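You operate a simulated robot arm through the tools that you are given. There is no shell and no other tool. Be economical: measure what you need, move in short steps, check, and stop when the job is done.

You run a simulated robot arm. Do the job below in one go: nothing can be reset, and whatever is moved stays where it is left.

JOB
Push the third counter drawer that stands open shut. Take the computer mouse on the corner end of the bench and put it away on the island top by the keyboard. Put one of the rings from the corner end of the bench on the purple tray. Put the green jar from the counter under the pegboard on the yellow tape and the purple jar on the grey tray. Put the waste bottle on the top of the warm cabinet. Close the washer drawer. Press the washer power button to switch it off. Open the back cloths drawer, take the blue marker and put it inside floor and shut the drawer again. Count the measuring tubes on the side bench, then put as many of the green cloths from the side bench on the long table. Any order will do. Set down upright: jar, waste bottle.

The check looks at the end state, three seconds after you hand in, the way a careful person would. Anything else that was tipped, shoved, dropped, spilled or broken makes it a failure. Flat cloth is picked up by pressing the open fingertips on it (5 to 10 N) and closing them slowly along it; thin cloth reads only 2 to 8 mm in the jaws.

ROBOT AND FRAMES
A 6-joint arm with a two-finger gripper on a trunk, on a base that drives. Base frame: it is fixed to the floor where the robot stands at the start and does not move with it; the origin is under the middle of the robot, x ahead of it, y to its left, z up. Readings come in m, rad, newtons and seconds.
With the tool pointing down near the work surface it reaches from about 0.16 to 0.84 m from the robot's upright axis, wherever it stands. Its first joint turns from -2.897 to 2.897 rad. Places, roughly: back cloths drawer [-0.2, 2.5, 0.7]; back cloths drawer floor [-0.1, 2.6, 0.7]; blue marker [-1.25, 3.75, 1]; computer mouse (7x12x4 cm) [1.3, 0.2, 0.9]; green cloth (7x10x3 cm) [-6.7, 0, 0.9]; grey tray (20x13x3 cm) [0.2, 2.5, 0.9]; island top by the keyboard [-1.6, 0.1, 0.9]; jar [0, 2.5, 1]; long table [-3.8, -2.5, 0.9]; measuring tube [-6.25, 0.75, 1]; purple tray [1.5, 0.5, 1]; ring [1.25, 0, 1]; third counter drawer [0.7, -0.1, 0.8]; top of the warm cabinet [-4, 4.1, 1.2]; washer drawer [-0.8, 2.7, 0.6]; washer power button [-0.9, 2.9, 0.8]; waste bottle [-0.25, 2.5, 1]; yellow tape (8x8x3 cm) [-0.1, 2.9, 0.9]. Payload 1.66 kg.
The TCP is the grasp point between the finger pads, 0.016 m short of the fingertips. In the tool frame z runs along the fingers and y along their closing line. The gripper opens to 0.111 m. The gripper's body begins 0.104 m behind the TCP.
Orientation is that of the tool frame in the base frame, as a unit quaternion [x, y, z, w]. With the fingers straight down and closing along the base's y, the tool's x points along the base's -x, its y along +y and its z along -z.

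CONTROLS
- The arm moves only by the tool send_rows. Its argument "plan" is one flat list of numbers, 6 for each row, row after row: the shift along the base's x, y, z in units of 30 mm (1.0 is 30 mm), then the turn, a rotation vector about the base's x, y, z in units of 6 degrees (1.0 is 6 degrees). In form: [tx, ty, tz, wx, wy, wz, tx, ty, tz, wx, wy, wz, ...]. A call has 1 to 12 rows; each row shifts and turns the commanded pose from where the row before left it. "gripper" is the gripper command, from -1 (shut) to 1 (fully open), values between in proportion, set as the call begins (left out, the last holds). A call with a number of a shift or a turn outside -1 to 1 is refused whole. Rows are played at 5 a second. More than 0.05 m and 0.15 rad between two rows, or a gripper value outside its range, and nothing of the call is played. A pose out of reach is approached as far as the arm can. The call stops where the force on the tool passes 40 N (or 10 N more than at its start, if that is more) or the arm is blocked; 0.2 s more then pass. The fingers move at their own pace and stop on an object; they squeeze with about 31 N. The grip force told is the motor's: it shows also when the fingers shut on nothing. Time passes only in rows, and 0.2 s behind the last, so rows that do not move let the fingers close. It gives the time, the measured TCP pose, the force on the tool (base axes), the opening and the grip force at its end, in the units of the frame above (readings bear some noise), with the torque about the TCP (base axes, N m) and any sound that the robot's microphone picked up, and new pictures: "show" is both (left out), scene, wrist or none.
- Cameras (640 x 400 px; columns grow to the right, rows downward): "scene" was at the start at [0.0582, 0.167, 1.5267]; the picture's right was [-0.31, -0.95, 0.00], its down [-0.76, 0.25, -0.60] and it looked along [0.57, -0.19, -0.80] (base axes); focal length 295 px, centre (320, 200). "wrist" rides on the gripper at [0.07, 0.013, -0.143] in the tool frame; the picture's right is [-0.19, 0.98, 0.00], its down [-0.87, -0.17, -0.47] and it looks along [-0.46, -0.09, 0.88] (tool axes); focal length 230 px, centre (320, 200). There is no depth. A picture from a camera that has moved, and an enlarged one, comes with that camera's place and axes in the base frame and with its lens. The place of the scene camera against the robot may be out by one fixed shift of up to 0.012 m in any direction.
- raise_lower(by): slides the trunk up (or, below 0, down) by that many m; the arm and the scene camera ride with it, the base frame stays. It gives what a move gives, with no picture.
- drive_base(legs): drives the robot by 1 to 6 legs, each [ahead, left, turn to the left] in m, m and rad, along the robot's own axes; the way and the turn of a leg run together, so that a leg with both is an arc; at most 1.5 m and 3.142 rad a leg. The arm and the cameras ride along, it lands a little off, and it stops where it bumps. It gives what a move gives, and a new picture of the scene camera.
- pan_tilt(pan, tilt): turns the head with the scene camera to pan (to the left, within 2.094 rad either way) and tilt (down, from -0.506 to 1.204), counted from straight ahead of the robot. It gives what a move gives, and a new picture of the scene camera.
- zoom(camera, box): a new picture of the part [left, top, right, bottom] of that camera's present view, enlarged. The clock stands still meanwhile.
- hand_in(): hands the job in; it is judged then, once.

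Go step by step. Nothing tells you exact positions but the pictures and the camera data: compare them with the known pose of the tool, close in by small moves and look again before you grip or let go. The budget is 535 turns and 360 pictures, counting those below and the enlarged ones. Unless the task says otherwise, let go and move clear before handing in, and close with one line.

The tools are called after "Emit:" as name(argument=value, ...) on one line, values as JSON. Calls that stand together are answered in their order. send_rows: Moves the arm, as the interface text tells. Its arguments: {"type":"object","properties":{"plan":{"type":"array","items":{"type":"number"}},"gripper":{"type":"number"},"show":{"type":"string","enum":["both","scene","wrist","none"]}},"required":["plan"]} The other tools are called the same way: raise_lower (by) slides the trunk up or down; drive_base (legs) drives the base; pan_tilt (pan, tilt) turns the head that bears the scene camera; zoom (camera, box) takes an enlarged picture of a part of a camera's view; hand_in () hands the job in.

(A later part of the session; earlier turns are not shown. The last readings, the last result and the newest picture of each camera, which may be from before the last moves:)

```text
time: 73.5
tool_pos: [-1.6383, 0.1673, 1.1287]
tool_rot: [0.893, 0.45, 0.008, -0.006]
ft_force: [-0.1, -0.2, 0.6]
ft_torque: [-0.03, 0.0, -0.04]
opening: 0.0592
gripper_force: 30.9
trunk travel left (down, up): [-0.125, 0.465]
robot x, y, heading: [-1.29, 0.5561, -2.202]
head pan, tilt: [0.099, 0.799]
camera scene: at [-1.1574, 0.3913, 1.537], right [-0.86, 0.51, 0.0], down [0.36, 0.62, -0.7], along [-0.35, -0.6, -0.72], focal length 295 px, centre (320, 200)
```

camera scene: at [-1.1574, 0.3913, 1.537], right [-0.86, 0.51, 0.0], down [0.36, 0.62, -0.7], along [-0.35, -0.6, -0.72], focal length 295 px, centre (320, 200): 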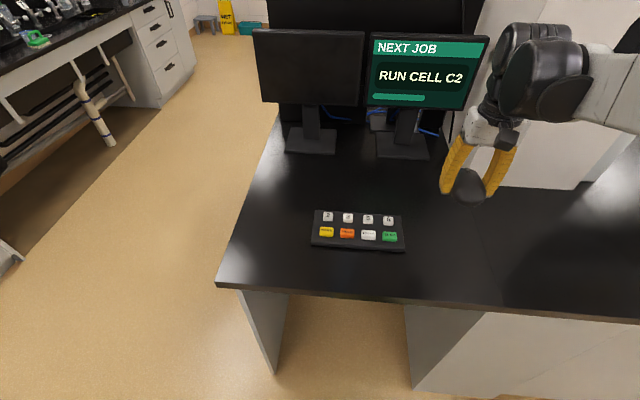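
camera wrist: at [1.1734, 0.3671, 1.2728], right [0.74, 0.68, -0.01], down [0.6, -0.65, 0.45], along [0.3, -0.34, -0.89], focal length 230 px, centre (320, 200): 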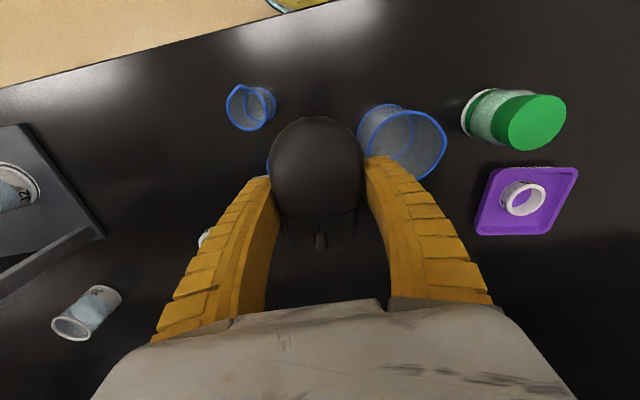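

Emit:
send_rows(plan=[-0.3, -0.05, -1, 0, 0, 0, 0, 0, -1, 0, 0, 0, 0, 0, -1, 0, 0, 0, 0, 0, -1, 0, 0, 0, 0, 0, -1, 0, 0, 0], show="both")

```text
time: 74.7
tool_pos: [-1.6476, 0.1629, 0.9761]
tool_rot: [0.892, 0.451, 0.008, -0.006]
ft_force: [0.9, -0.3, -0.8]
ft_torque: [-0.02, -0.01, 0.06]
opening: 0.0596
gripper_force: 31.3
trunk travel left (down, up): [-0.125, 0.465]
robot x, y, heading: [-1.287, 0.5546, -2.203]
head pan, tilt: [0.099, 0.799]
camera scene: at [-1.1576, 0.391, 1.5369], right [-0.86, 0.51, 0.0], down [0.36, 0.62, -0.7], along [-0.35, -0.6, -0.72], focal length 295 px, centre (320, 200)
camera wrist: at [-1.5959, 0.2069, 1.1209], right [0.68, -0.74, -0.01], down [-0.65, -0.6, 0.45], along [-0.34, -0.3, -0.89], focal length 230 px, centre (320, 200)
```

scene: 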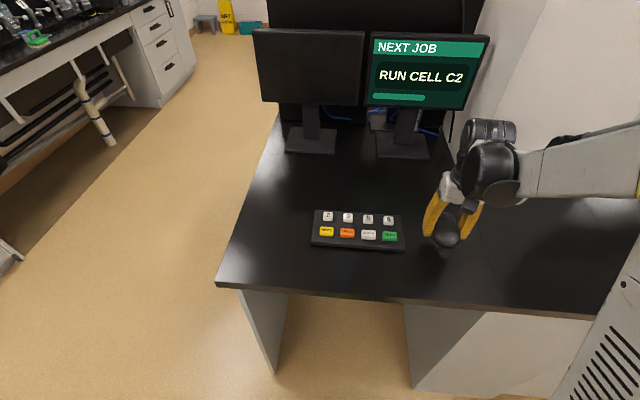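
wrist: 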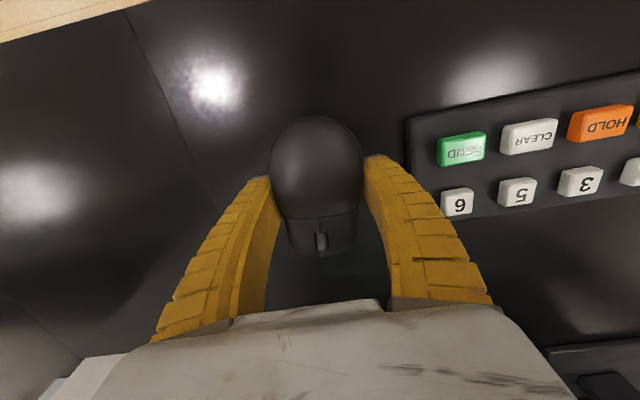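

Emit:
send_rows(plan=[-0.25, 0.2, -0.6, 0, 0, 0, 0, 0, -0.6, 0, 0, 0, 0, 0, -0.4, 0, 0, 0, 0, 0, -0.15, 0, 0, 0, 0, 0, 0, 0, 0, 0], show="none")

```text
time: 75.9
tool_pos: [-1.655, 0.1715, 0.9259]
tool_rot: [0.893, 0.45, 0.009, -0.006]
ft_force: [0.3, 0.2, -0.6]
ft_torque: [0.01, 0.03, 0.03]
opening: 0.0592
gripper_force: 30.7
trunk travel left (down, up): [-0.125, 0.465]
robot x, y, heading: [-1.289, 0.5586, -2.204]
head pan, tilt: [0.099, 0.799]
```

Emit:
send_rows(plan=[0, 0, -0.15, 0, 0, 0, 0, 0, -0.1, 0, 0, 0, 0, 0, 0, 0, 0, 0], show="none")

```text
time: 76.7
tool_pos: [-1.6546, 0.1717, 0.919]
tool_rot: [0.893, 0.45, 0.009, -0.006]
ft_force: [2.0, -4.7, 14.0]
ft_torque: [-0.04, -0.03, -0.02]
opening: 0.0621
gripper_force: 30.9
trunk travel left (down, up): [-0.125, 0.465]
robot x, y, heading: [-1.293, 0.5585, -2.211]
head pan, tilt: [0.099, 0.799]
```

Emit:
send_rows(plan=[0, 0, 0.05, 0, 0, 0, 0, 0, 0, 0, 0, 0, 0, 0, 0, 0, 0, 0, 0, 0, 0.8, 0, 0, 0, 0, 0, 1, 0, 0, 0, 0, 0, 1, 0, 0, 0, 0, 0, 1, 0, 0, 0, 0, 0, 1, 0, 0, 0], gripper=0.6, show="both")

```text
time: 78.5
tool_pos: [-1.6538, 0.1722, 1.0636]
tool_rot: [0.893, 0.451, 0.009, -0.007]
ft_force: [-0.4, 0.6, -0.1]
ft_torque: [0.01, 0.0, 0.04]
opening: 0.0898
gripper_force: 0.9
trunk travel left (down, up): [-0.125, 0.465]
robot x, y, heading: [-1.2896, 0.557, -2.202]
head pan, tilt: [0.099, 0.799]
camera scene: at [-1.1572, 0.3915, 1.5369], right [-0.86, 0.51, 0.0], down [0.36, 0.62, -0.7], along [-0.35, -0.6, -0.72], focal length 295 px, centre (320, 200)
camera wrist: at [-1.6027, 0.2162, 1.2083], right [0.68, -0.74, -0.01], down [-0.65, -0.6, 0.45], along [-0.34, -0.3, -0.89], focal length 230 px, centre (320, 200)
```

scene: 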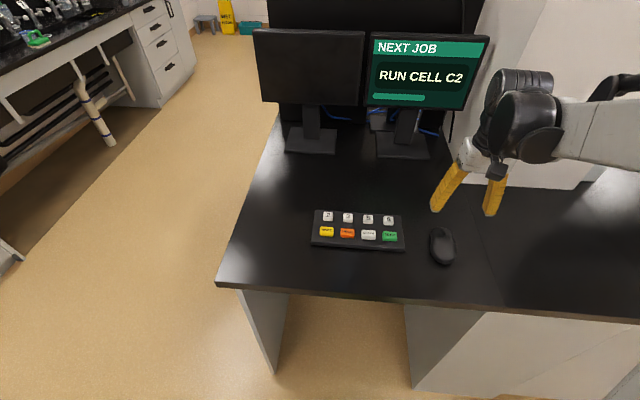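
wrist: 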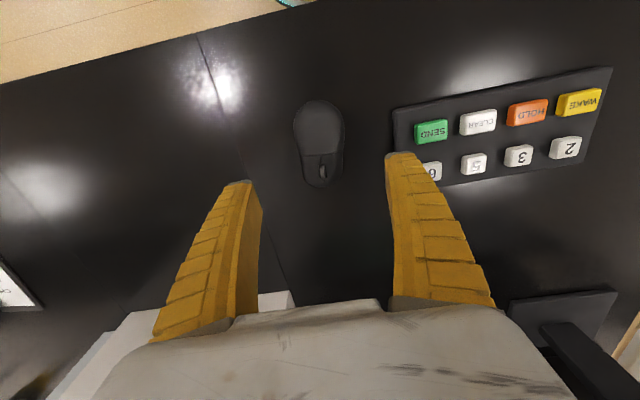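

Mouse placed. Next is the pegboard counter.

Emit:
send_rows(plan=[0.59, 0.8, 1, 0, 0, 0, 0.59, 0.8, 1, 0, 0, 0, 0.59, 0.8, 0.5, 0, 0, 0], show="none", gripper=1)

Emit:
drive_base(legs=[[-0.6, 0, 0], [0, 0, 3.137], [0.75, -0.1, 0]])

Emit:
pan_tilt(pan=0.0, tilt=0.6)

Emit:
pan_tilt(pan=0.8, tilt=0.6)

```text
time: 79.3
tool_pos: [-1.6023, 0.2445, 1.1391]
tool_rot: [0.893, 0.449, 0.008, -0.007]
ft_force: [0.2, 0.2, -0.6]
ft_torque: [0.02, -0.05, -0.01]
opening: 0.1109
gripper_force: 0.1
trunk travel left (down, up): [-0.125, 0.465]
robot x, y, heading: [-1.2887, 0.558, -2.208]
head pan, tilt: [0.099, 0.799]
```

```text
time: 93.7
tool_pos: [-0.12, 1.9067, 1.1383]
tool_rot: [-0.457, 0.889, -0.007, -0.008]
ft_force: [-0.6, 0.7, 0.1]
ft_torque: [0.0, 0.01, 0.0]
opening: 0.1109
gripper_force: 0.0
trunk travel left (down, up): [-0.125, 0.465]
robot x, y, heading: [-0.4294, 1.5847, 0.96]
head pan, tilt: [0.099, 0.799]
camera scene: at [-0.5465, 1.7512, 1.5369], right [0.87, -0.49, 0.0], down [-0.35, -0.62, -0.7], along [0.34, 0.61, -0.72], focal length 295 px, centre (320, 200)
```

scene: 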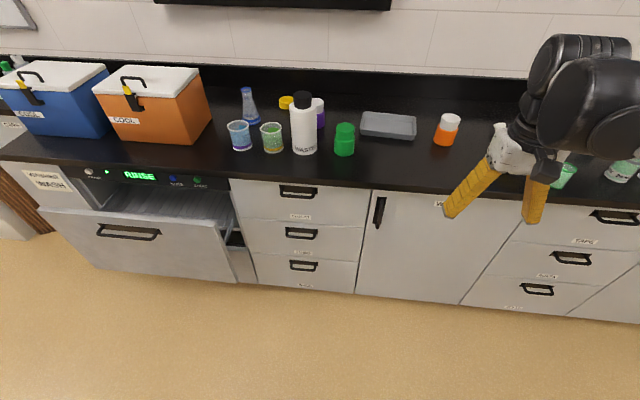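

```text
time: 94.4
tool_pos: [-0.1207, 1.9063, 1.1389]
tool_rot: [-0.458, 0.889, -0.007, -0.009]
ft_force: [0.5, 0.3, 0.0]
ft_torque: [0.01, 0.0, 0.01]
opening: 0.1109
gripper_force: 0.1
trunk travel left (down, up): [-0.125, 0.465]
robot x, y, heading: [-0.4272, 1.5866, 0.955]
head pan, tilt: [0.0, 0.6]
camera scene: at [-0.5355, 1.7531, 1.5537], right [0.82, -0.58, 0.0], down [-0.33, -0.46, -0.82], along [0.47, 0.67, -0.57], focal length 295 px, centre (320, 200)
```

scene: 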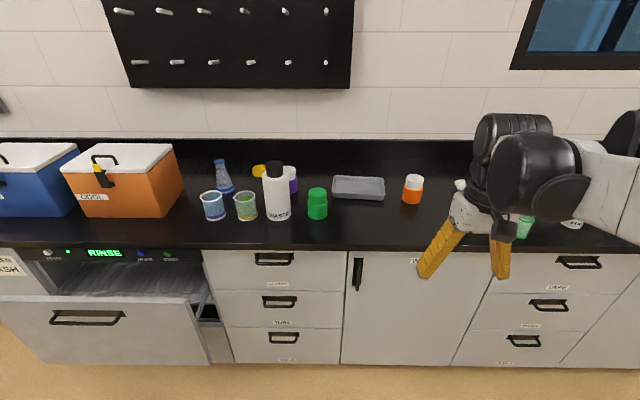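

```text
time: 95.5
tool_pos: [-0.1202, 1.9078, 1.1379]
tool_rot: [-0.458, 0.889, -0.007, -0.008]
ft_force: [-0.6, -0.8, 0.2]
ft_torque: [-0.03, -0.02, 0.02]
opening: 0.1109
gripper_force: 0.0
trunk travel left (down, up): [-0.125, 0.465]
robot x, y, heading: [-0.4286, 1.5887, 0.959]
head pan, tilt: [0.799, 0.6]
camera scene: at [-0.6026, 1.7677, 1.5538], right [0.98, 0.18, 0.0], down [0.1, -0.56, -0.83], along [-0.15, 0.81, -0.56], focal length 295 px, centre (320, 200)
```

scene: 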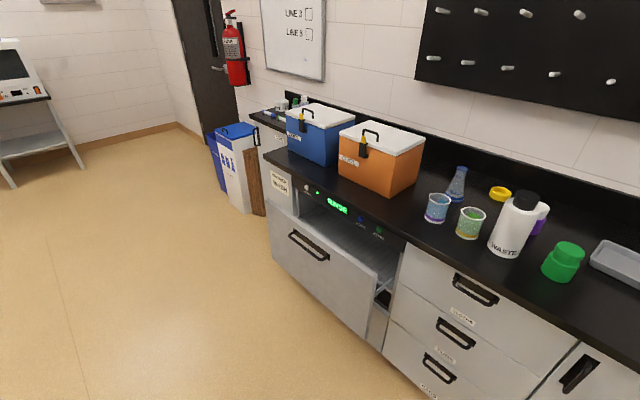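

Emit:
pan_tilt(pan=0.15, tilt=0.75)

Emit:
zoom(camera="scene", box=[230, 170, 390, 320])

Emit:
zoom(camera="scene", box=[60, 150, 260, 275])

Emit:
zoom(camera="scene", box=[200, 60, 440, 200])

```text
time: 96.5
tool_pos: [-0.12, 1.9077, 1.1372]
tool_rot: [-0.458, 0.889, -0.006, -0.009]
ft_force: [0.3, 0.3, -0.2]
ft_torque: [-0.02, -0.02, -0.05]
opening: 0.1113
gripper_force: 0.1
trunk travel left (down, up): [-0.125, 0.465]
robot x, y, heading: [-0.4271, 1.5881, 0.954]
head pan, tilt: [0.15, 0.75]
camera scene: at [-0.5494, 1.7549, 1.5409], right [0.89, -0.45, 0.0], down [-0.3, -0.61, -0.73], along [0.33, 0.65, -0.68], focal length 295 px, centre (320, 200)
```

scene: 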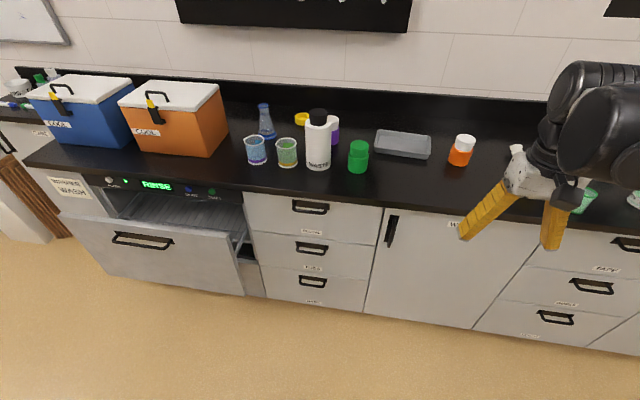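

```text
2.67 times, centred on (310, 245) of scene
camera zoom: at [-0.5494, 1.7549, 1.5409], right [0.89, -0.45, 0.0], down [-0.3, -0.61, -0.73], along [0.33, 0.65, -0.68], focal length 788 px, centre (347, 80)
```

zoom: 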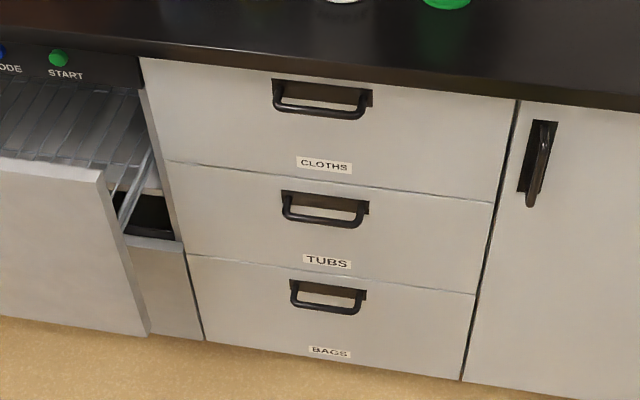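

```text
3.20 times, centred on (160, 212) of scene
camera zoom: at [-0.5494, 1.7549, 1.5409], right [0.89, -0.45, 0.0], down [-0.3, -0.61, -0.73], along [0.33, 0.65, -0.68], focal length 945 px, centre (832, 160)
```

zoom: 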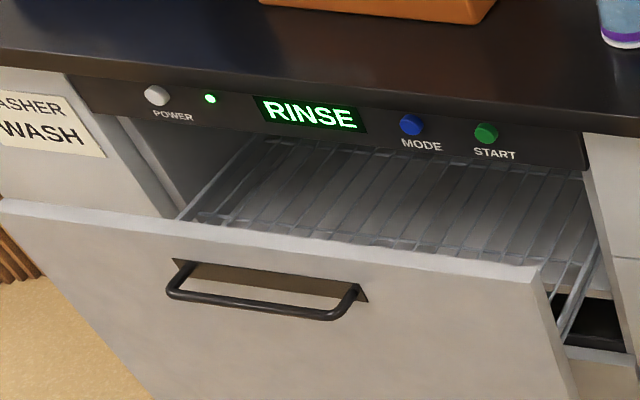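

```text
2.67 times, centred on (320, 130) of scene
camera zoom: at [-0.5494, 1.7549, 1.5409], right [0.89, -0.45, 0.0], down [-0.3, -0.61, -0.73], along [0.33, 0.65, -0.68], focal length 788 px, centre (320, 387)
```

zoom: 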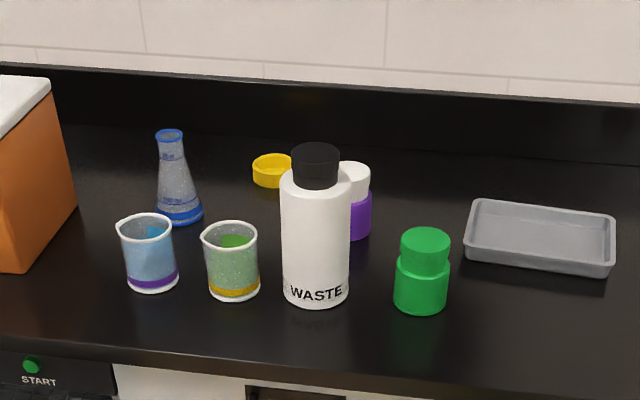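

The washer drawer is ajar, the top drawer of the three is "CLOTHS", and POWER is the leftmost washer button. I'll move in front of the washer.

Emit:
drive_base(legs=[[0.05, 0.75, -0.012]])

Emit:
raise_lower(by=-0.1)

Emit:
pan_tilt(pan=0.2, tilt=0.75)

```text
time: 100.5
tool_pos: [-0.6751, 2.3647, 1.137]
tool_rot: [-0.45, 0.893, -0.007, -0.009]
ft_force: [0.0, 0.6, 0.7]
ft_torque: [0.02, -0.01, -0.02]
opening: 0.1108
gripper_force: 0.0
trunk travel left (down, up): [-0.125, 0.465]
robot x, y, heading: [-0.9855, 2.0518, 0.942]
head pan, tilt: [0.15, 0.75]
camera scene: at [-1.1055, 2.2211, 1.5409], right [0.89, -0.46, 0.0], down [-0.32, -0.6, -0.73], along [0.34, 0.65, -0.68], focal length 295 px, centre (320, 200)
```

scene: 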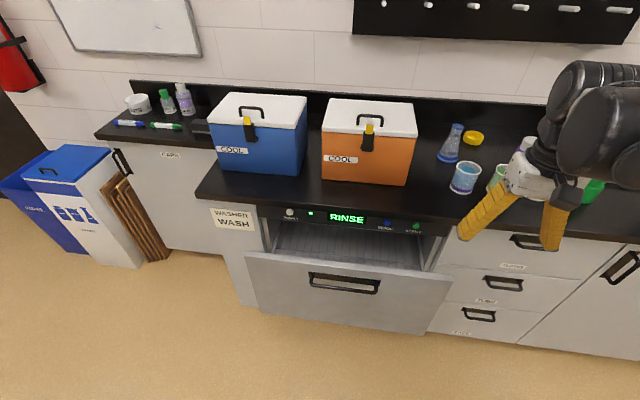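

```text
time: 101.8
tool_pos: [-0.6737, 2.365, 1.0383]
tool_rot: [-0.45, 0.893, -0.007, -0.008]
ft_force: [-0.1, -0.1, -0.5]
ft_torque: [0.0, 0.04, 0.03]
opening: 0.1108
gripper_force: 0.0
trunk travel left (down, up): [-0.025, 0.565]
robot x, y, heading: [-0.9865, 2.0516, 0.935]
head pan, tilt: [0.15, 0.75]
```

```text
time: 102.5
tool_pos: [-0.6729, 2.3639, 1.0382]
tool_rot: [-0.45, 0.893, -0.006, -0.009]
ft_force: [0.2, -0.4, -0.2]
ft_torque: [0.04, 0.02, 0.0]
opening: 0.111
gripper_force: 0.2
trunk travel left (down, up): [-0.025, 0.565]
robot x, y, heading: [-0.986, 2.0518, 0.939]
head pan, tilt: [0.201, 0.75]
camera scene: at [-1.109, 2.2227, 1.4409], right [0.91, -0.42, 0.0], down [-0.29, -0.62, -0.73], along [0.31, 0.66, -0.68], focal length 295 px, centre (320, 200)
```

scene: 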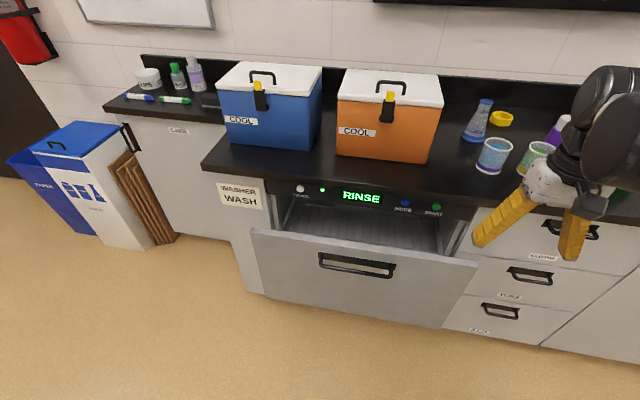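

Emit:
drive_base(legs=[[-0.12, 0, 0]])

Emit:
send_rows(plan=[-0.2, 0.15, -0.6, 0.809, -0.588, 0, -0.2, 0.15, -0.6, 0.809, -0.588, 0, -0.2, 0.15, -0.6, 0.809, -0.588, 0, -0.2, 0.15, -0.8, 0.809, -0.588, 0, -0.2, 0.15, -1, 0.809, -0.588, 0, -0.2, 0.15, -1, 0.809, -0.588, 0, -0.2, 0.15, -1, 0.809, -0.588, 0, -0.2, 0.15, -1, 0, 0, 0, -0.2, 0.15, -1, 0, 0, 0, -0.2, 0.15, -1, 0, 0, 0, 0, 0, -1, 0, 0, 0, 0, 0, -1, 0, 0, 0], gripper=-1, show="both")

```text
time: 103.7
tool_pos: [-0.746, 2.2682, 1.0387]
tool_rot: [-0.451, 0.892, -0.007, -0.009]
ft_force: [-0.3, 0.1, 0.2]
ft_torque: [-0.02, -0.03, 0.01]
opening: 0.1107
gripper_force: 0.1
trunk travel left (down, up): [-0.025, 0.565]
robot x, y, heading: [-1.0545, 1.9511, 0.941]
head pan, tilt: [0.201, 0.75]
camera scene: at [-1.1808, 2.125, 1.4409], right [0.91, -0.42, 0.0], down [-0.28, -0.62, -0.73], along [0.3, 0.67, -0.68], focal length 295 px, centre (320, 200)
```

scene: 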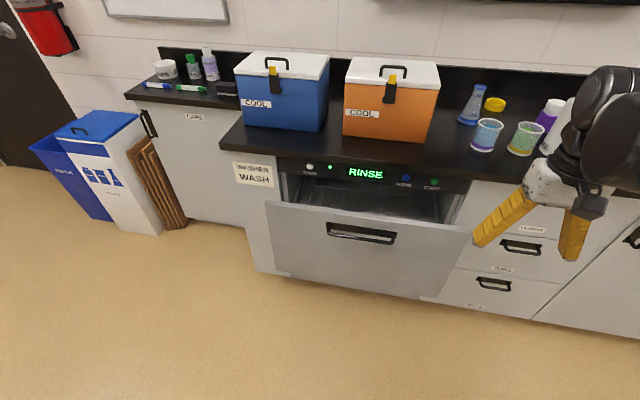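

```text
time: 106.3
tool_pos: [-0.7838, 2.3413, 0.8607]
tool_rot: [-0.422, 0.837, 0.157, 0.31]
ft_force: [1.0, 0.1, -0.1]
ft_torque: [0.01, 0.0, -0.02]
opening: 0.0002
gripper_force: 28.7
out of reach, approached as far as the arm can: row 8, 9, 10, 11, 12
trunk travel left (down, up): [-0.025, 0.565]
robot x, y, heading: [-1.0579, 1.9531, 0.941]
head pan, tilt: [0.201, 0.75]
camera scene: at [-1.1803, 2.1255, 1.4409], right [0.91, -0.42, 0.0], down [-0.28, -0.62, -0.73], along [0.3, 0.66, -0.68], focal length 295 px, centre (320, 200)
camera wrist: at [-0.8813, 2.2303, 0.9249], right [-0.7, 0.7, 0.12], down [0.34, 0.18, 0.92], along [0.62, 0.69, -0.37], focal length 230 px, centre (320, 200)
```

scene: 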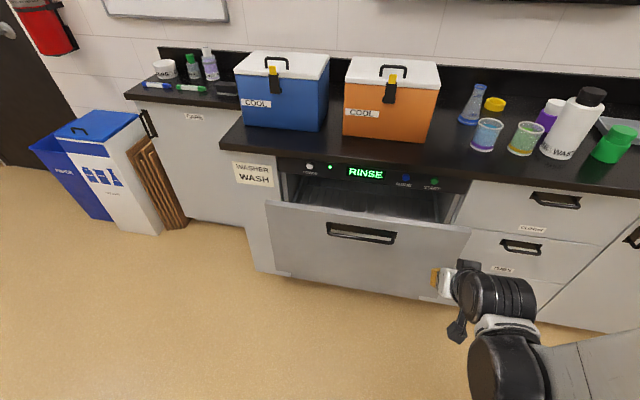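
wrist: 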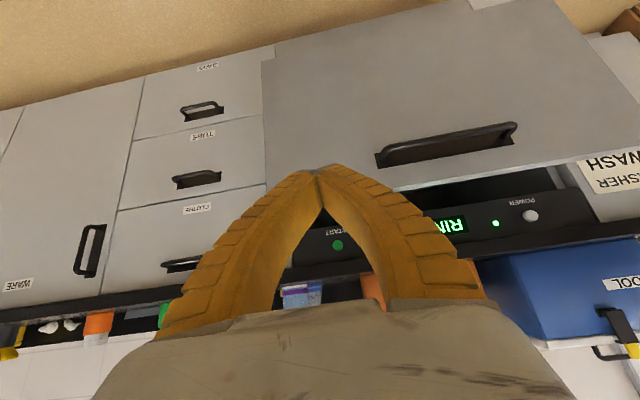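

Emit:
send_rows(plan=[0.588, 0.809, 0, 0, 0, 0, 0.588, 0.809, 0, 0, 0, 0, 0.588, 0.809, 0, 0, 0, 0], show="wrist")

```text
time: 107.1
tool_pos: [-0.7312, 2.4151, 0.8628]
tool_rot: [-0.422, 0.837, 0.158, 0.312]
ft_force: [-0.2, -0.5, 0.9]
ft_torque: [0.01, 0.05, -0.01]
opening: 0.0
gripper_force: 28.4
trunk travel left (down, up): [-0.025, 0.565]
robot x, y, heading: [-1.0601, 1.9544, 0.942]
head pan, tilt: [0.201, 0.75]
camera wrist: at [-0.8282, 2.304, 0.9258], right [-0.7, 0.7, 0.12], down [0.34, 0.18, 0.92], along [0.62, 0.69, -0.37], focal length 230 px, centre (320, 200)
```

wrist: 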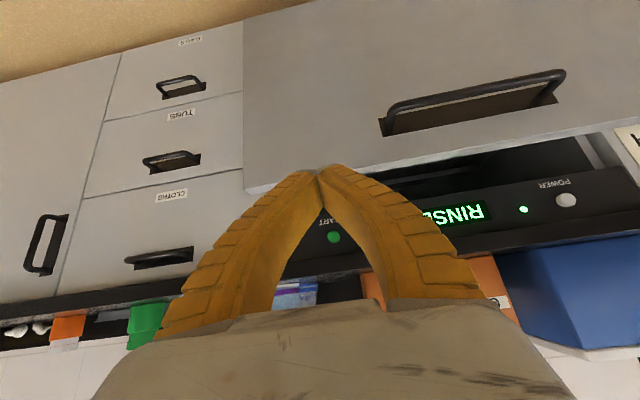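

Emit:
send_rows(plan=[-0.2, 0.15, -1, 0, 0, 0, -0.2, 0.15, -1, 0, 0, 0, -0.2, 0.15, -1, 0, 0, 0, -0.2, 0.15, -1, 0, 0, 0, -0.2, 0.15, -1, 0, 0, 0], show="wrist")

```text
time: 108.3
tool_pos: [-0.7369, 2.4857, 0.7792]
tool_rot: [-0.423, 0.837, 0.157, 0.309]
ft_force: [-0.4, 0.1, 0.4]
ft_torque: [0.04, -0.03, 0.0]
opening: 0.0
gripper_force: 28.9
out of reach, approached as far as the arm can: row 2, 3, 4, 5
trunk travel left (down, up): [-0.025, 0.565]
robot x, y, heading: [-1.0588, 1.9521, 0.939]
head pan, tilt: [0.201, 0.75]
camera wrist: at [-0.8334, 2.3755, 0.8427], right [-0.7, 0.7, 0.12], down [0.34, 0.18, 0.92], along [0.62, 0.69, -0.37], focal length 230 px, centre (320, 200)
```

wrist: 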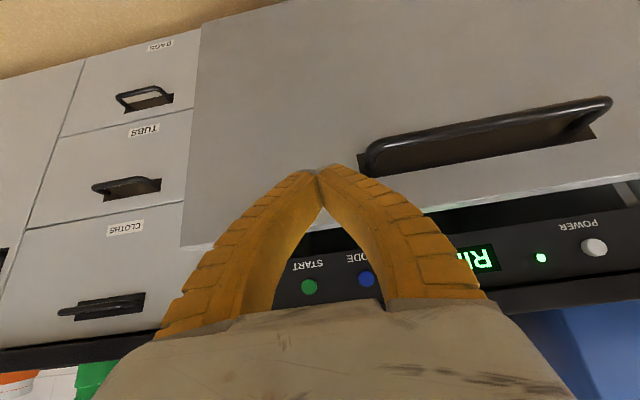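

Emit:
send_rows(plan=[0.588, 0.809, -0.1, 0, 0, 0, 0.588, 0.809, -0.1, 0, 0, 0, 0.588, 0.809, 0, 0, 0, 0], show="wrist")

```text
time: 109.1
tool_pos: [-0.6803, 2.5593, 0.7774]
tool_rot: [-0.422, 0.837, 0.156, 0.311]
ft_force: [0.1, 0.2, 0.0]
ft_torque: [0.01, -0.01, 0.01]
opening: 0.0
gripper_force: 28.7
trunk travel left (down, up): [-0.025, 0.565]
robot x, y, heading: [-1.0589, 1.9511, 0.936]
head pan, tilt: [0.201, 0.75]
camera wrist: at [-0.7782, 2.4495, 0.8404], right [-0.7, 0.7, 0.12], down [0.34, 0.18, 0.92], along [0.62, 0.69, -0.37], focal length 230 px, centre (320, 200)
```

wrist: 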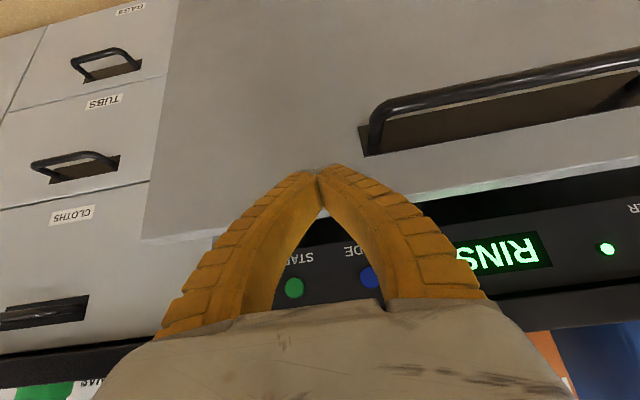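

Emit:
send_rows(plan=[0.588, 0.809, -0.2, 0, 0, 0, 0.588, 0.809, 0, 0, 0, 0, 0.588, 0.809, 0, 0, 0, 0, 0.588, 0.809, 0, 0, 0, 0, 0.588, 0.809, 0, 0, 0, 0], show="both")

```text
time: 110.3
tool_pos: [-0.6042, 2.6656, 0.7713]
tool_rot: [-0.424, 0.839, 0.155, 0.305]
ft_force: [-10.1, -14.5, 10.0]
ft_torque: [0.14, -0.1, 0.01]
opening: 0.006
gripper_force: 28.6
trunk travel left (down, up): [-0.025, 0.565]
robot x, y, heading: [-1.0547, 1.9552, 0.943]
head pan, tilt: [0.201, 0.75]
stopped in row 5: the force on the tool passed its limit at 69 N (the readings are from after the stop); the commanded pose is now the measured one
camera scene: at [-1.1822, 2.1229, 1.4412], right [0.91, -0.42, 0.0], down [-0.28, -0.62, -0.73], along [0.3, 0.67, -0.68], focal length 295 px, centre (320, 200)
camera wrist: at [-0.7011, 2.5567, 0.8358], right [-0.7, 0.7, 0.12], down [0.35, 0.19, 0.92], along [0.62, 0.69, -0.38], focal length 230 px, centre (320, 200)
```

scene: 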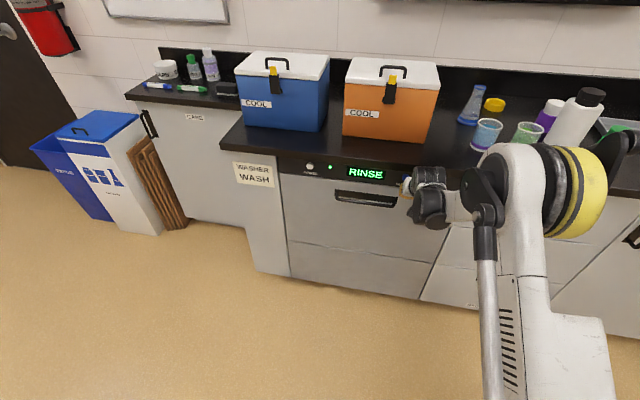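
wrist: 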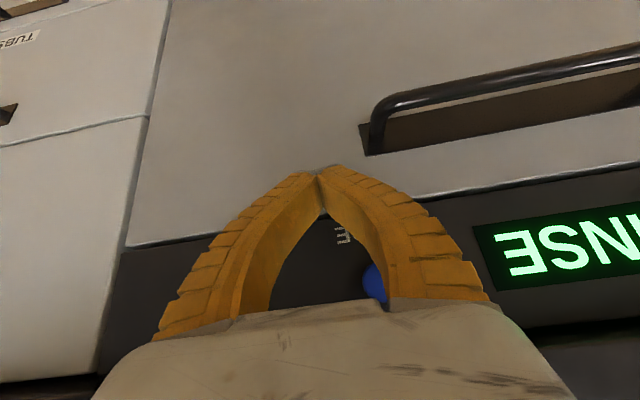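

The washer drawer is shut. Next I'll back off, bring the tool to horizontal and line up with POWER.

Emit:
send_rows(plan=[-0.541, -0.744, 0, 0, 0, 0, -0.541, -0.744, 0, 0, 0, 0, -0.541, -0.744, 0, 0.809, -0.588, 0, -0.541, -0.744, 0, 0.809, -0.588, 0, -0.8, 0.588, 0.46, 0.809, -0.588, 0, -0.8, 0.588, 0.46, 0.809, -0.588, 0, -0.8, 0.588, 0.46, 0.809, -0.588, 0, -0.8, 0.588, 0.46, 0.809, -0.588, 0, -0.8, 0.588, 0.46, 0.809, -0.588, 0, -0.8, 0.588, 0, 0, 0, 0, -0.8, 0.588, 0, 0, 0, 0, -0.8, 0.588, 0, 0, 0, 0], show="both")

```text
time: 112.9
tool_pos: [-0.8573, 2.7229, 0.8381]
tool_rot: [-0.339, 0.674, 0.298, 0.585]
ft_force: [-0.2, 0.5, -0.1]
ft_torque: [0.01, 0.02, 0.02]
opening: 0.0002
gripper_force: 28.4
out of reach, approached as far as the arm can: row 8
trunk travel left (down, up): [-0.025, 0.565]
robot x, y, heading: [-1.0597, 1.9534, 0.942]
head pan, tilt: [0.201, 0.75]
camera scene: at [-1.1806, 2.1251, 1.4409], right [0.91, -0.42, 0.0], down [-0.28, -0.62, -0.73], along [0.3, 0.67, -0.68], focal length 295 px, centre (320, 200)
camera wrist: at [-0.957, 2.6086, 0.789], right [-0.77, 0.6, 0.19], down [-0.07, -0.38, 0.92], along [0.63, 0.7, 0.34], focal length 230 px, centre (320, 200)
```

scene: 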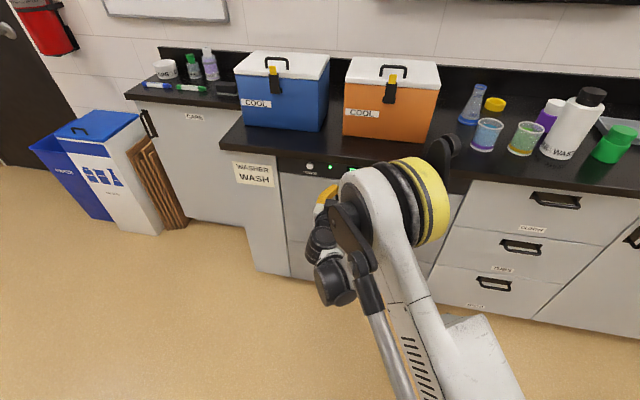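
wrist: 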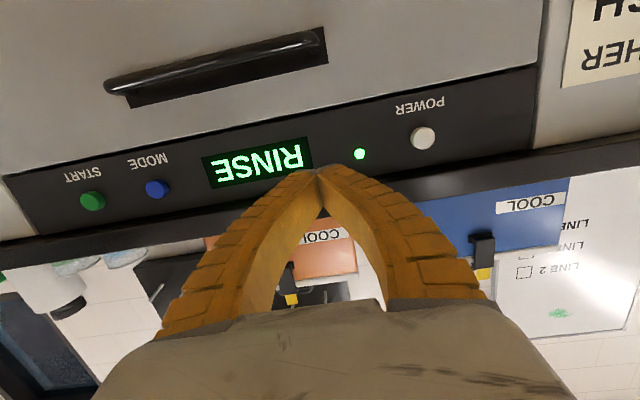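

Emit:
send_rows(plan=[-0.75, 0.545, 0, 0, 0, 0, -0.75, 0.545, 0, 0, 0, 0, -0.75, 0.545, 0, 0, 0, 0, -0.75, 0.545, 0, 0, 0, 0, 0.588, 0.809, 0, 0, 0, 0, 0.3, 0.41, 0, 0, 0, 0], show="wrist")

```text
time: 114.3
tool_pos: [-0.9216, 2.8258, 0.8394]
tool_rot: [-0.34, 0.674, 0.298, 0.584]
ft_force: [-1.3, -0.1, -0.8]
ft_torque: [-0.02, 0.01, -0.01]
opening: 0.0
gripper_force: 28.9
trunk travel left (down, up): [-0.025, 0.565]
robot x, y, heading: [-1.056, 1.9542, 0.944]
head pan, tilt: [0.201, 0.75]
camera wrist: at [-1.022, 2.7114, 0.7911], right [-0.78, 0.6, 0.19], down [-0.07, -0.38, 0.92], along [0.63, 0.7, 0.34], focal length 230 px, centre (320, 200)
```

wrist: 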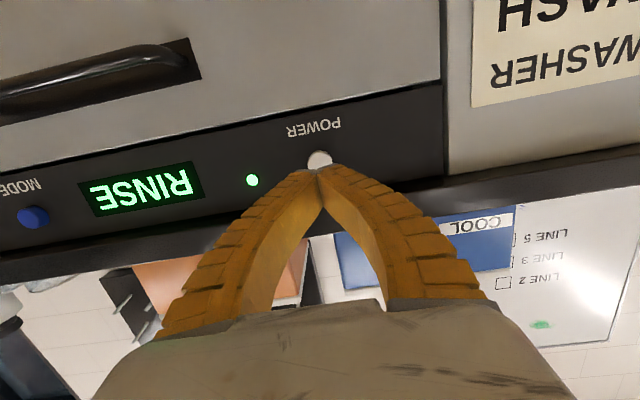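

Emit:
send_rows(plan=[0.5, 0.69, 0, 0, 0, 0, 0.15, 0.2, 0, 0, 0, 0], show="wrist")

```text
time: 114.9
tool_pos: [-0.9038, 2.8535, 0.8406]
tool_rot: [-0.339, 0.674, 0.298, 0.585]
ft_force: [0.4, 0.0, 0.3]
ft_torque: [0.02, 0.01, 0.01]
opening: 0.0
gripper_force: 28.2
trunk travel left (down, up): [-0.025, 0.565]
robot x, y, heading: [-1.0553, 1.9531, 0.941]
head pan, tilt: [0.201, 0.75]
camera wrist: at [-1.0035, 2.7386, 0.7912], right [-0.78, 0.6, 0.19], down [-0.07, -0.38, 0.92], along [0.63, 0.7, 0.34], focal length 230 px, centre (320, 200)
```

wrist: 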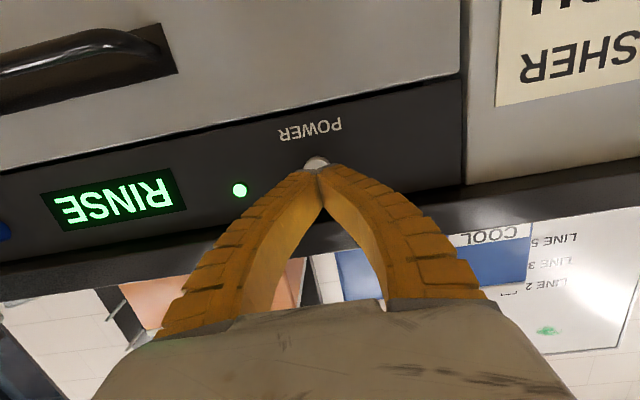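

Emit:
send_rows(plan=[0.1, 0.14, -0.05, 0, 0, 0, 0.1, 0.14, -0.05, 0, 0, 0], show="wrist")

```text
time: 115.5
tool_pos: [-0.8989, 2.8609, 0.8366]
tool_rot: [-0.339, 0.674, 0.298, 0.585]
ft_force: [0.3, 0.0, -0.1]
ft_torque: [0.04, 0.04, 0.02]
opening: 0.0
gripper_force: 28.4
trunk travel left (down, up): [-0.025, 0.565]
robot x, y, heading: [-1.0596, 1.9543, 0.939]
head pan, tilt: [0.201, 0.75]
camera wrist: at [-0.9986, 2.7463, 0.7875], right [-0.78, 0.6, 0.19], down [-0.07, -0.38, 0.92], along [0.63, 0.7, 0.34], focal length 230 px, centre (320, 200)
```

wrist: 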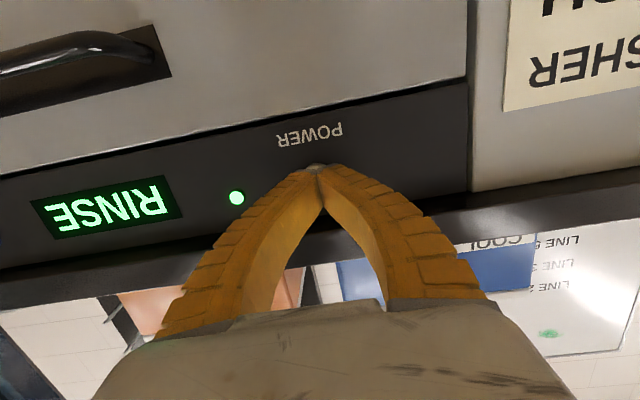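

Emit:
send_rows(plan=[0.1, 0.14, 0, 0, 0, 0, 0.1, 0.14, 0, 0, 0, 0], show="wrist")

```text
time: 116.1
tool_pos: [-0.8912, 2.8681, 0.838]
tool_rot: [-0.339, 0.674, 0.298, 0.585]
ft_force: [-0.6, -0.4, 0.4]
ft_torque: [-0.01, 0.01, -0.02]
opening: 0.0004
gripper_force: 28.8
trunk travel left (down, up): [-0.025, 0.565]
robot x, y, heading: [-1.0579, 1.9512, 0.936]
head pan, tilt: [0.201, 0.75]
camera wrist: at [-0.9913, 2.7533, 0.7889], right [-0.77, 0.6, 0.19], down [-0.07, -0.38, 0.92], along [0.63, 0.7, 0.34], focal length 230 px, centre (320, 200)
```

wrist: 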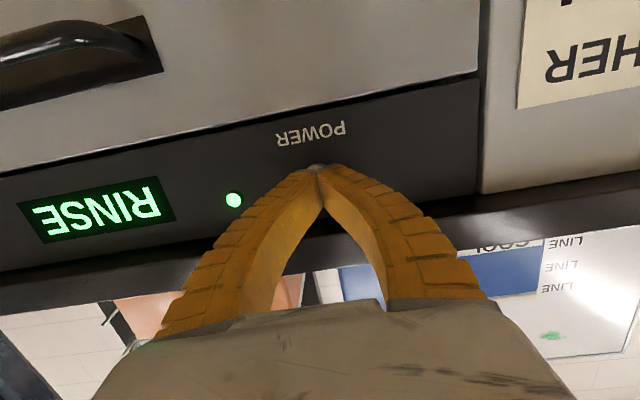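

Emit:
send_rows(plan=[0.1, 0.14, 0, 0, 0, 0, 0.1, 0.14, 0, 0, 0, 0], show="wrist")

```text
time: 116.7
tool_pos: [-0.8861, 2.8746, 0.8384]
tool_rot: [-0.339, 0.673, 0.298, 0.585]
ft_force: [-7.9, -12.9, 2.8]
ft_torque: [0.03, 0.02, -0.06]
opening: 0.0059
gripper_force: 28.8
trunk travel left (down, up): [-0.025, 0.565]
robot x, y, heading: [-1.0581, 1.9536, 0.937]
head pan, tilt: [0.201, 0.75]
heard: click
camera wrist: at [-0.9863, 2.7602, 0.7891], right [-0.78, 0.6, 0.19], down [-0.07, -0.38, 0.92], along [0.63, 0.7, 0.34], focal length 230 px, centre (320, 200)
```

wrist: 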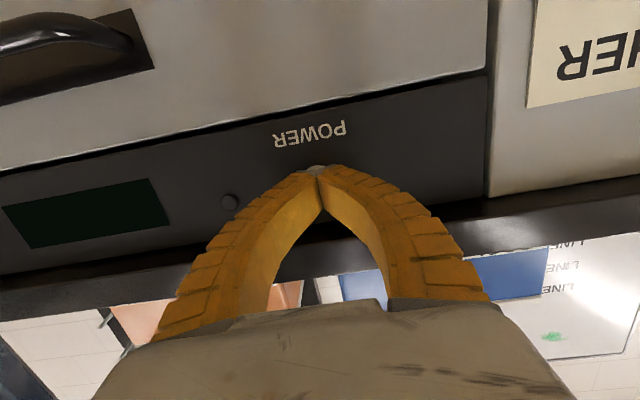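

POWER clicked and the display is dark. I'll back away and look closely at the cloths drawer handle.

Emit:
send_rows(plan=[-0.588, -0.809, 0, 0, 0, 0, -0.588, -0.809, 0, 0, 0, 0, -0.588, -0.809, 0, 0, 0, 0, -0.588, -0.809, 0, 0, 0, 0, -0.588, -0.809, 0, 0, 0, 0], show="none")

Emit:
drive_base(legs=[[0, -0.6, 0]])

Emit:
pan_tilt(pan=-0.2, tilt=0.65)

Emit:
zoom(camera="scene", box=[240, 130, 440, 255])

```text
time: 117.9
tool_pos: [-0.974, 2.753, 0.8369]
tool_rot: [-0.34, 0.674, 0.298, 0.584]
ft_force: [0.9, -1.0, 0.0]
ft_torque: [0.01, -0.01, 0.0]
opening: 0.0
gripper_force: 28.5
trunk travel left (down, up): [-0.025, 0.565]
robot x, y, heading: [-1.0563, 1.9545, 0.937]
head pan, tilt: [0.201, 0.75]
```

```text
time: 121.3
tool_pos: [-0.4927, 2.4049, 0.8375]
tool_rot: [-0.34, 0.673, 0.299, 0.585]
ft_force: [-0.4, -0.9, -0.1]
ft_torque: [-0.02, 0.03, 0.0]
opening: 0.0
gripper_force: 28.5
trunk travel left (down, up): [-0.025, 0.565]
robot x, y, heading: [-0.5773, 1.6057, 0.942]
head pan, tilt: [0.201, 0.75]
camera scene: at [-0.6998, 1.775, 1.4409], right [0.91, -0.41, 0.0], down [-0.28, -0.62, -0.73], along [0.3, 0.67, -0.68], focal length 295 px, centre (320, 200)
```

scene: 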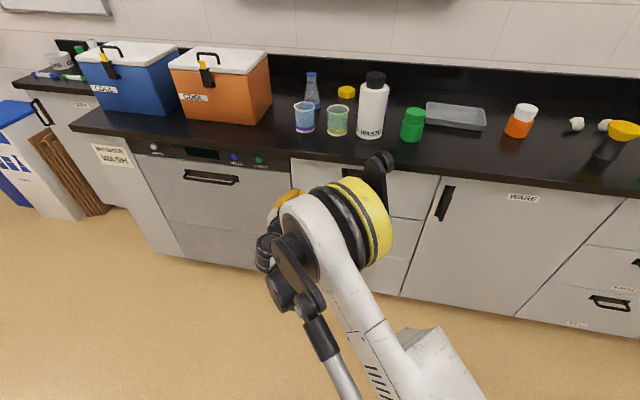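

```text
time: 122.1
tool_pos: [-0.4919, 2.405, 0.8372]
tool_rot: [-0.34, 0.673, 0.298, 0.585]
ft_force: [0.7, 0.4, 0.0]
ft_torque: [0.01, 0.0, 0.02]
opening: 0.0
gripper_force: 28.3
trunk travel left (down, up): [-0.025, 0.565]
robot x, y, heading: [-0.5797, 1.6033, 0.938]
head pan, tilt: [-0.201, 0.649]
camera scene: at [-0.6702, 1.7583, 1.4495], right [0.68, -0.74, 0.0], down [-0.45, -0.41, -0.8], along [0.59, 0.54, -0.6], focal length 295 px, centre (320, 200)
```

scene: 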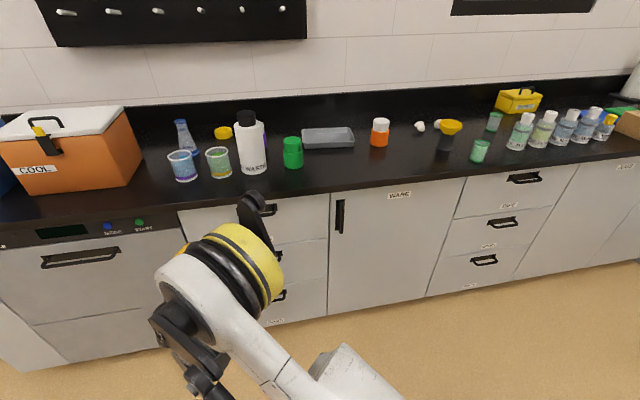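

```text
3.20 times, centred on (340, 192) of scene
camera zoom: at [-0.6702, 1.7583, 1.4495], right [0.68, -0.74, 0.0], down [-0.45, -0.41, -0.8], along [0.59, 0.54, -0.6], focal length 945 px, centre (256, 224)
```

zoom: 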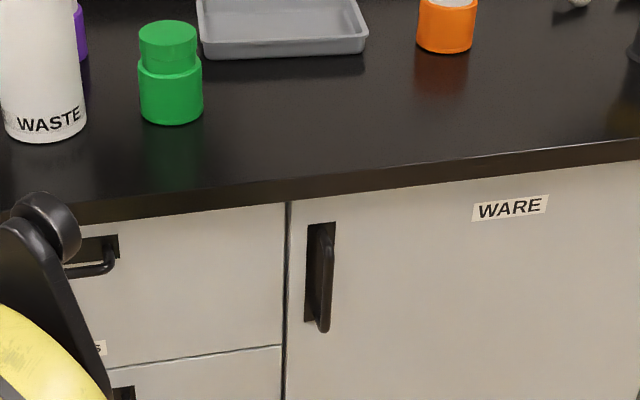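

Emit:
send_rows(plan=[0.809, -0.588, 0, 0, 0, 0, 0.809, -0.588, 0, 0, 0, 0, 0.809, -0.588, 0, 0, 0, 0, 0.809, -0.588, 0, 0, 0, 0, 0.809, -0.588, 0, 0, 0, 0, 0.809, -0.588, 0, 0, 0, 0], show="wrist", gripper=1)

```text
time: 123.5
tool_pos: [-0.3433, 2.3215, 0.8513]
tool_rot: [-0.34, 0.673, 0.299, 0.585]
ft_force: [0.5, 0.0, -0.2]
ft_torque: [0.01, 0.01, -0.03]
opening: 0.1111
gripper_force: 0.1
out of reach, approached as far as the arm can: row 5, 6
trunk travel left (down, up): [-0.025, 0.565]
robot x, y, heading: [-0.5776, 1.6023, 0.947]
head pan, tilt: [-0.201, 0.649]
camera wrist: at [-0.4438, 2.207, 0.8026], right [-0.78, 0.6, 0.19], down [-0.07, -0.38, 0.92], along [0.63, 0.7, 0.33], focal length 230 px, centre (320, 200)
```

wrist: 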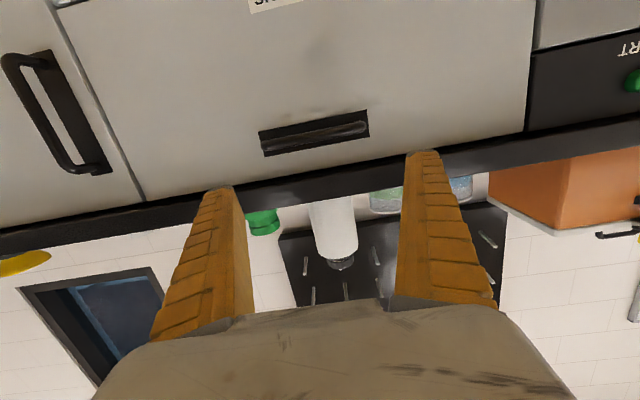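

Emit:
drive_base(legs=[[-0.15, 0, 0]])

Emit:
send_rows(plan=[0, 0, 0, 0.588, 0.809, 0, 0, 0, 0, 0.588, 0.809, 0, 0, 0, 0, 0.588, 0.809, 0, 0, 0, 0, 0.588, 0.809, 0, 0, 0, 0, 0.588, 0.809, 0, 0, 0, 0, 0.588, 0.809, 0, 0, 0, 0, 0.588, 0.809, 0, 0, 0, 0, 0.588, 0.809, 0, 0, 0, 0, 0.588, 0.809, 0, 0, 0, 0, 0.588, 0.809, 0, 0, 0, 0, 0.588, 0.809, 0, 0, 0, 0, 0.588, 0.809, 0], show="none", gripper=-0.1)

Emit:
send_rows(plan=[0, 0, 0, 0.588, 0.809, 0, 0, 0, 0, 0.588, 0.809, 0, 0, 0, 0, 0.588, 0.809, 0], show="both")

```text
time: 124.9
tool_pos: [-0.4293, 2.1983, 0.8515]
tool_rot: [-0.338, 0.675, 0.296, 0.585]
ft_force: [-0.1, -1.0, 0.5]
ft_torque: [-0.04, -0.01, 0.0]
opening: 0.111
gripper_force: 0.1
trunk travel left (down, up): [-0.025, 0.565]
robot x, y, heading: [-0.663, 1.4855, 0.939]
head pan, tilt: [-0.201, 0.649]
camera scene: at [-0.7585, 1.6365, 1.4495], right [0.67, -0.74, 0.0], down [-0.45, -0.41, -0.8], along [0.59, 0.54, -0.6], focal length 295 px, centre (320, 200)
```

scene: 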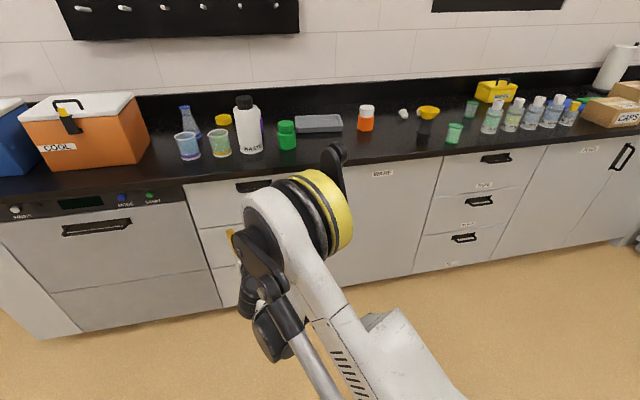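

```text
time: 127.5
tool_pos: [-0.425, 2.2195, 0.8636]
tool_rot: [0.07, 0.722, 0.634, 0.269]
ft_force: [0.3, 0.0, 0.0]
ft_torque: [0.03, 0.03, -0.01]
opening: 0.052
gripper_force: 1.6
out of reach, approached as far as the arm can: row 3, 5, 7, 9, 11
trunk travel left (down, up): [-0.025, 0.565]
robot x, y, heading: [-0.6693, 1.4826, 0.936]
head pan, tilt: [-0.201, 0.649]
```

```text
time: 128.3
tool_pos: [-0.421, 2.2197, 0.8652]
tool_rot: [0.172, 0.698, 0.675, 0.166]
ft_force: [-0.1, 0.3, 0.6]
ft_torque: [0.01, 0.04, -0.02]
opening: 0.0523
gripper_force: 1.1
out of reach, approached as far as the arm can: row 1, 3
trunk travel left (down, up): [-0.025, 0.565]
robot x, y, heading: [-0.6618, 1.4788, 0.939]
head pan, tilt: [-0.201, 0.649]
camera scene: at [-0.7584, 1.6364, 1.4495], right [0.67, -0.74, 0.0], down [-0.45, -0.41, -0.8], along [0.59, 0.54, -0.6], focal length 295 px, centre (320, 200)
camera wrist: at [-0.5487, 2.1262, 0.8841], right [0.18, -0.06, 0.98], down [0.54, -0.83, -0.15], along [0.82, 0.56, -0.12], focal length 230 px, centre (320, 200)
```

scene: 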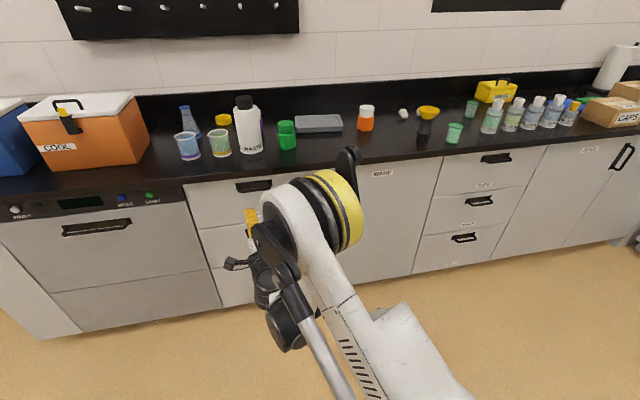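
wrist: 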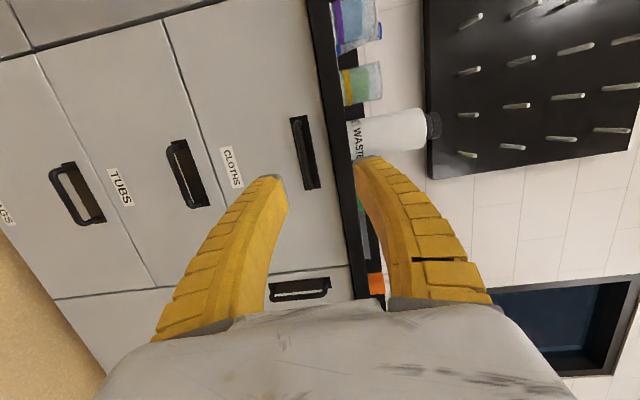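

Emit:
send_rows(plan=[0.588, 0.809, -0.3, 0, 0, -0.7, 0.588, 0.809, -0.3, 0, 0, -0.7, 0.588, 0.809, -0.3, 0, 0, 0, 0.588, 0.809, -0.2, 0, 0, 0], show="wrist")

```text
time: 129.3
tool_pos: [-0.3327, 2.3166, 0.8325]
tool_rot: [0.221, 0.689, 0.655, 0.217]
ft_force: [0.1, -0.3, 0.5]
ft_torque: [0.02, 0.05, -0.05]
opening: 0.0525
gripper_force: 2.1
out of reach, approached as far as the arm can: row 1, 2, 3, 4
trunk travel left (down, up): [-0.025, 0.565]
robot x, y, heading: [-0.6687, 1.483, 0.936]
head pan, tilt: [-0.201, 0.649]
camera wrist: at [-0.4722, 2.2414, 0.8508], right [0.17, -0.07, 0.98], down [0.42, -0.9, -0.14], along [0.89, 0.44, -0.13], focal length 230 px, centre (320, 200)
```

wrist: 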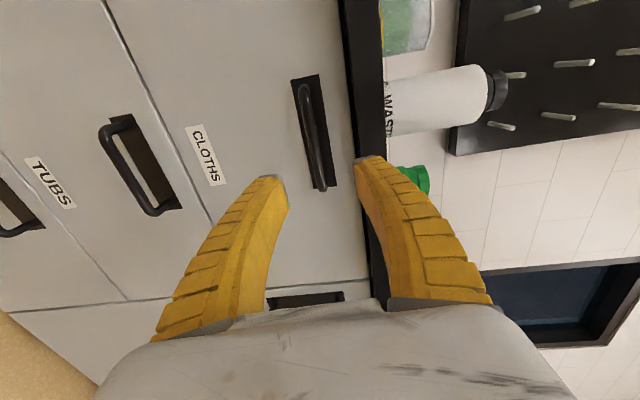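

Emit:
send_rows(plan=[0.56, 0.83, -0.25, 0, 0, 0, 0.56, 0.83, -0.2, 0, 0, 0], show="wrist")

```text
time: 129.9
tool_pos: [-0.2926, 2.3614, 0.8181]
tool_rot: [0.221, 0.687, 0.657, 0.216]
ft_force: [-0.4, -0.1, 0.9]
ft_torque: [0.03, 0.02, 0.03]
opening: 0.0528
gripper_force: 1.5
out of reach, approached as far as the arm can: row 1, 2
trunk travel left (down, up): [-0.025, 0.565]
robot x, y, heading: [-0.6686, 1.4824, 0.941]
head pan, tilt: [-0.201, 0.649]
camera wrist: at [-0.4328, 2.2871, 0.838], right [0.17, -0.07, 0.98], down [0.42, -0.9, -0.14], along [0.89, 0.44, -0.12], focal length 230 px, centre (320, 200)
```

wrist: 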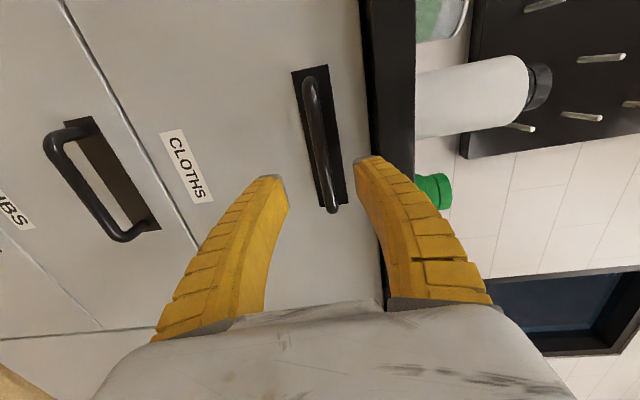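

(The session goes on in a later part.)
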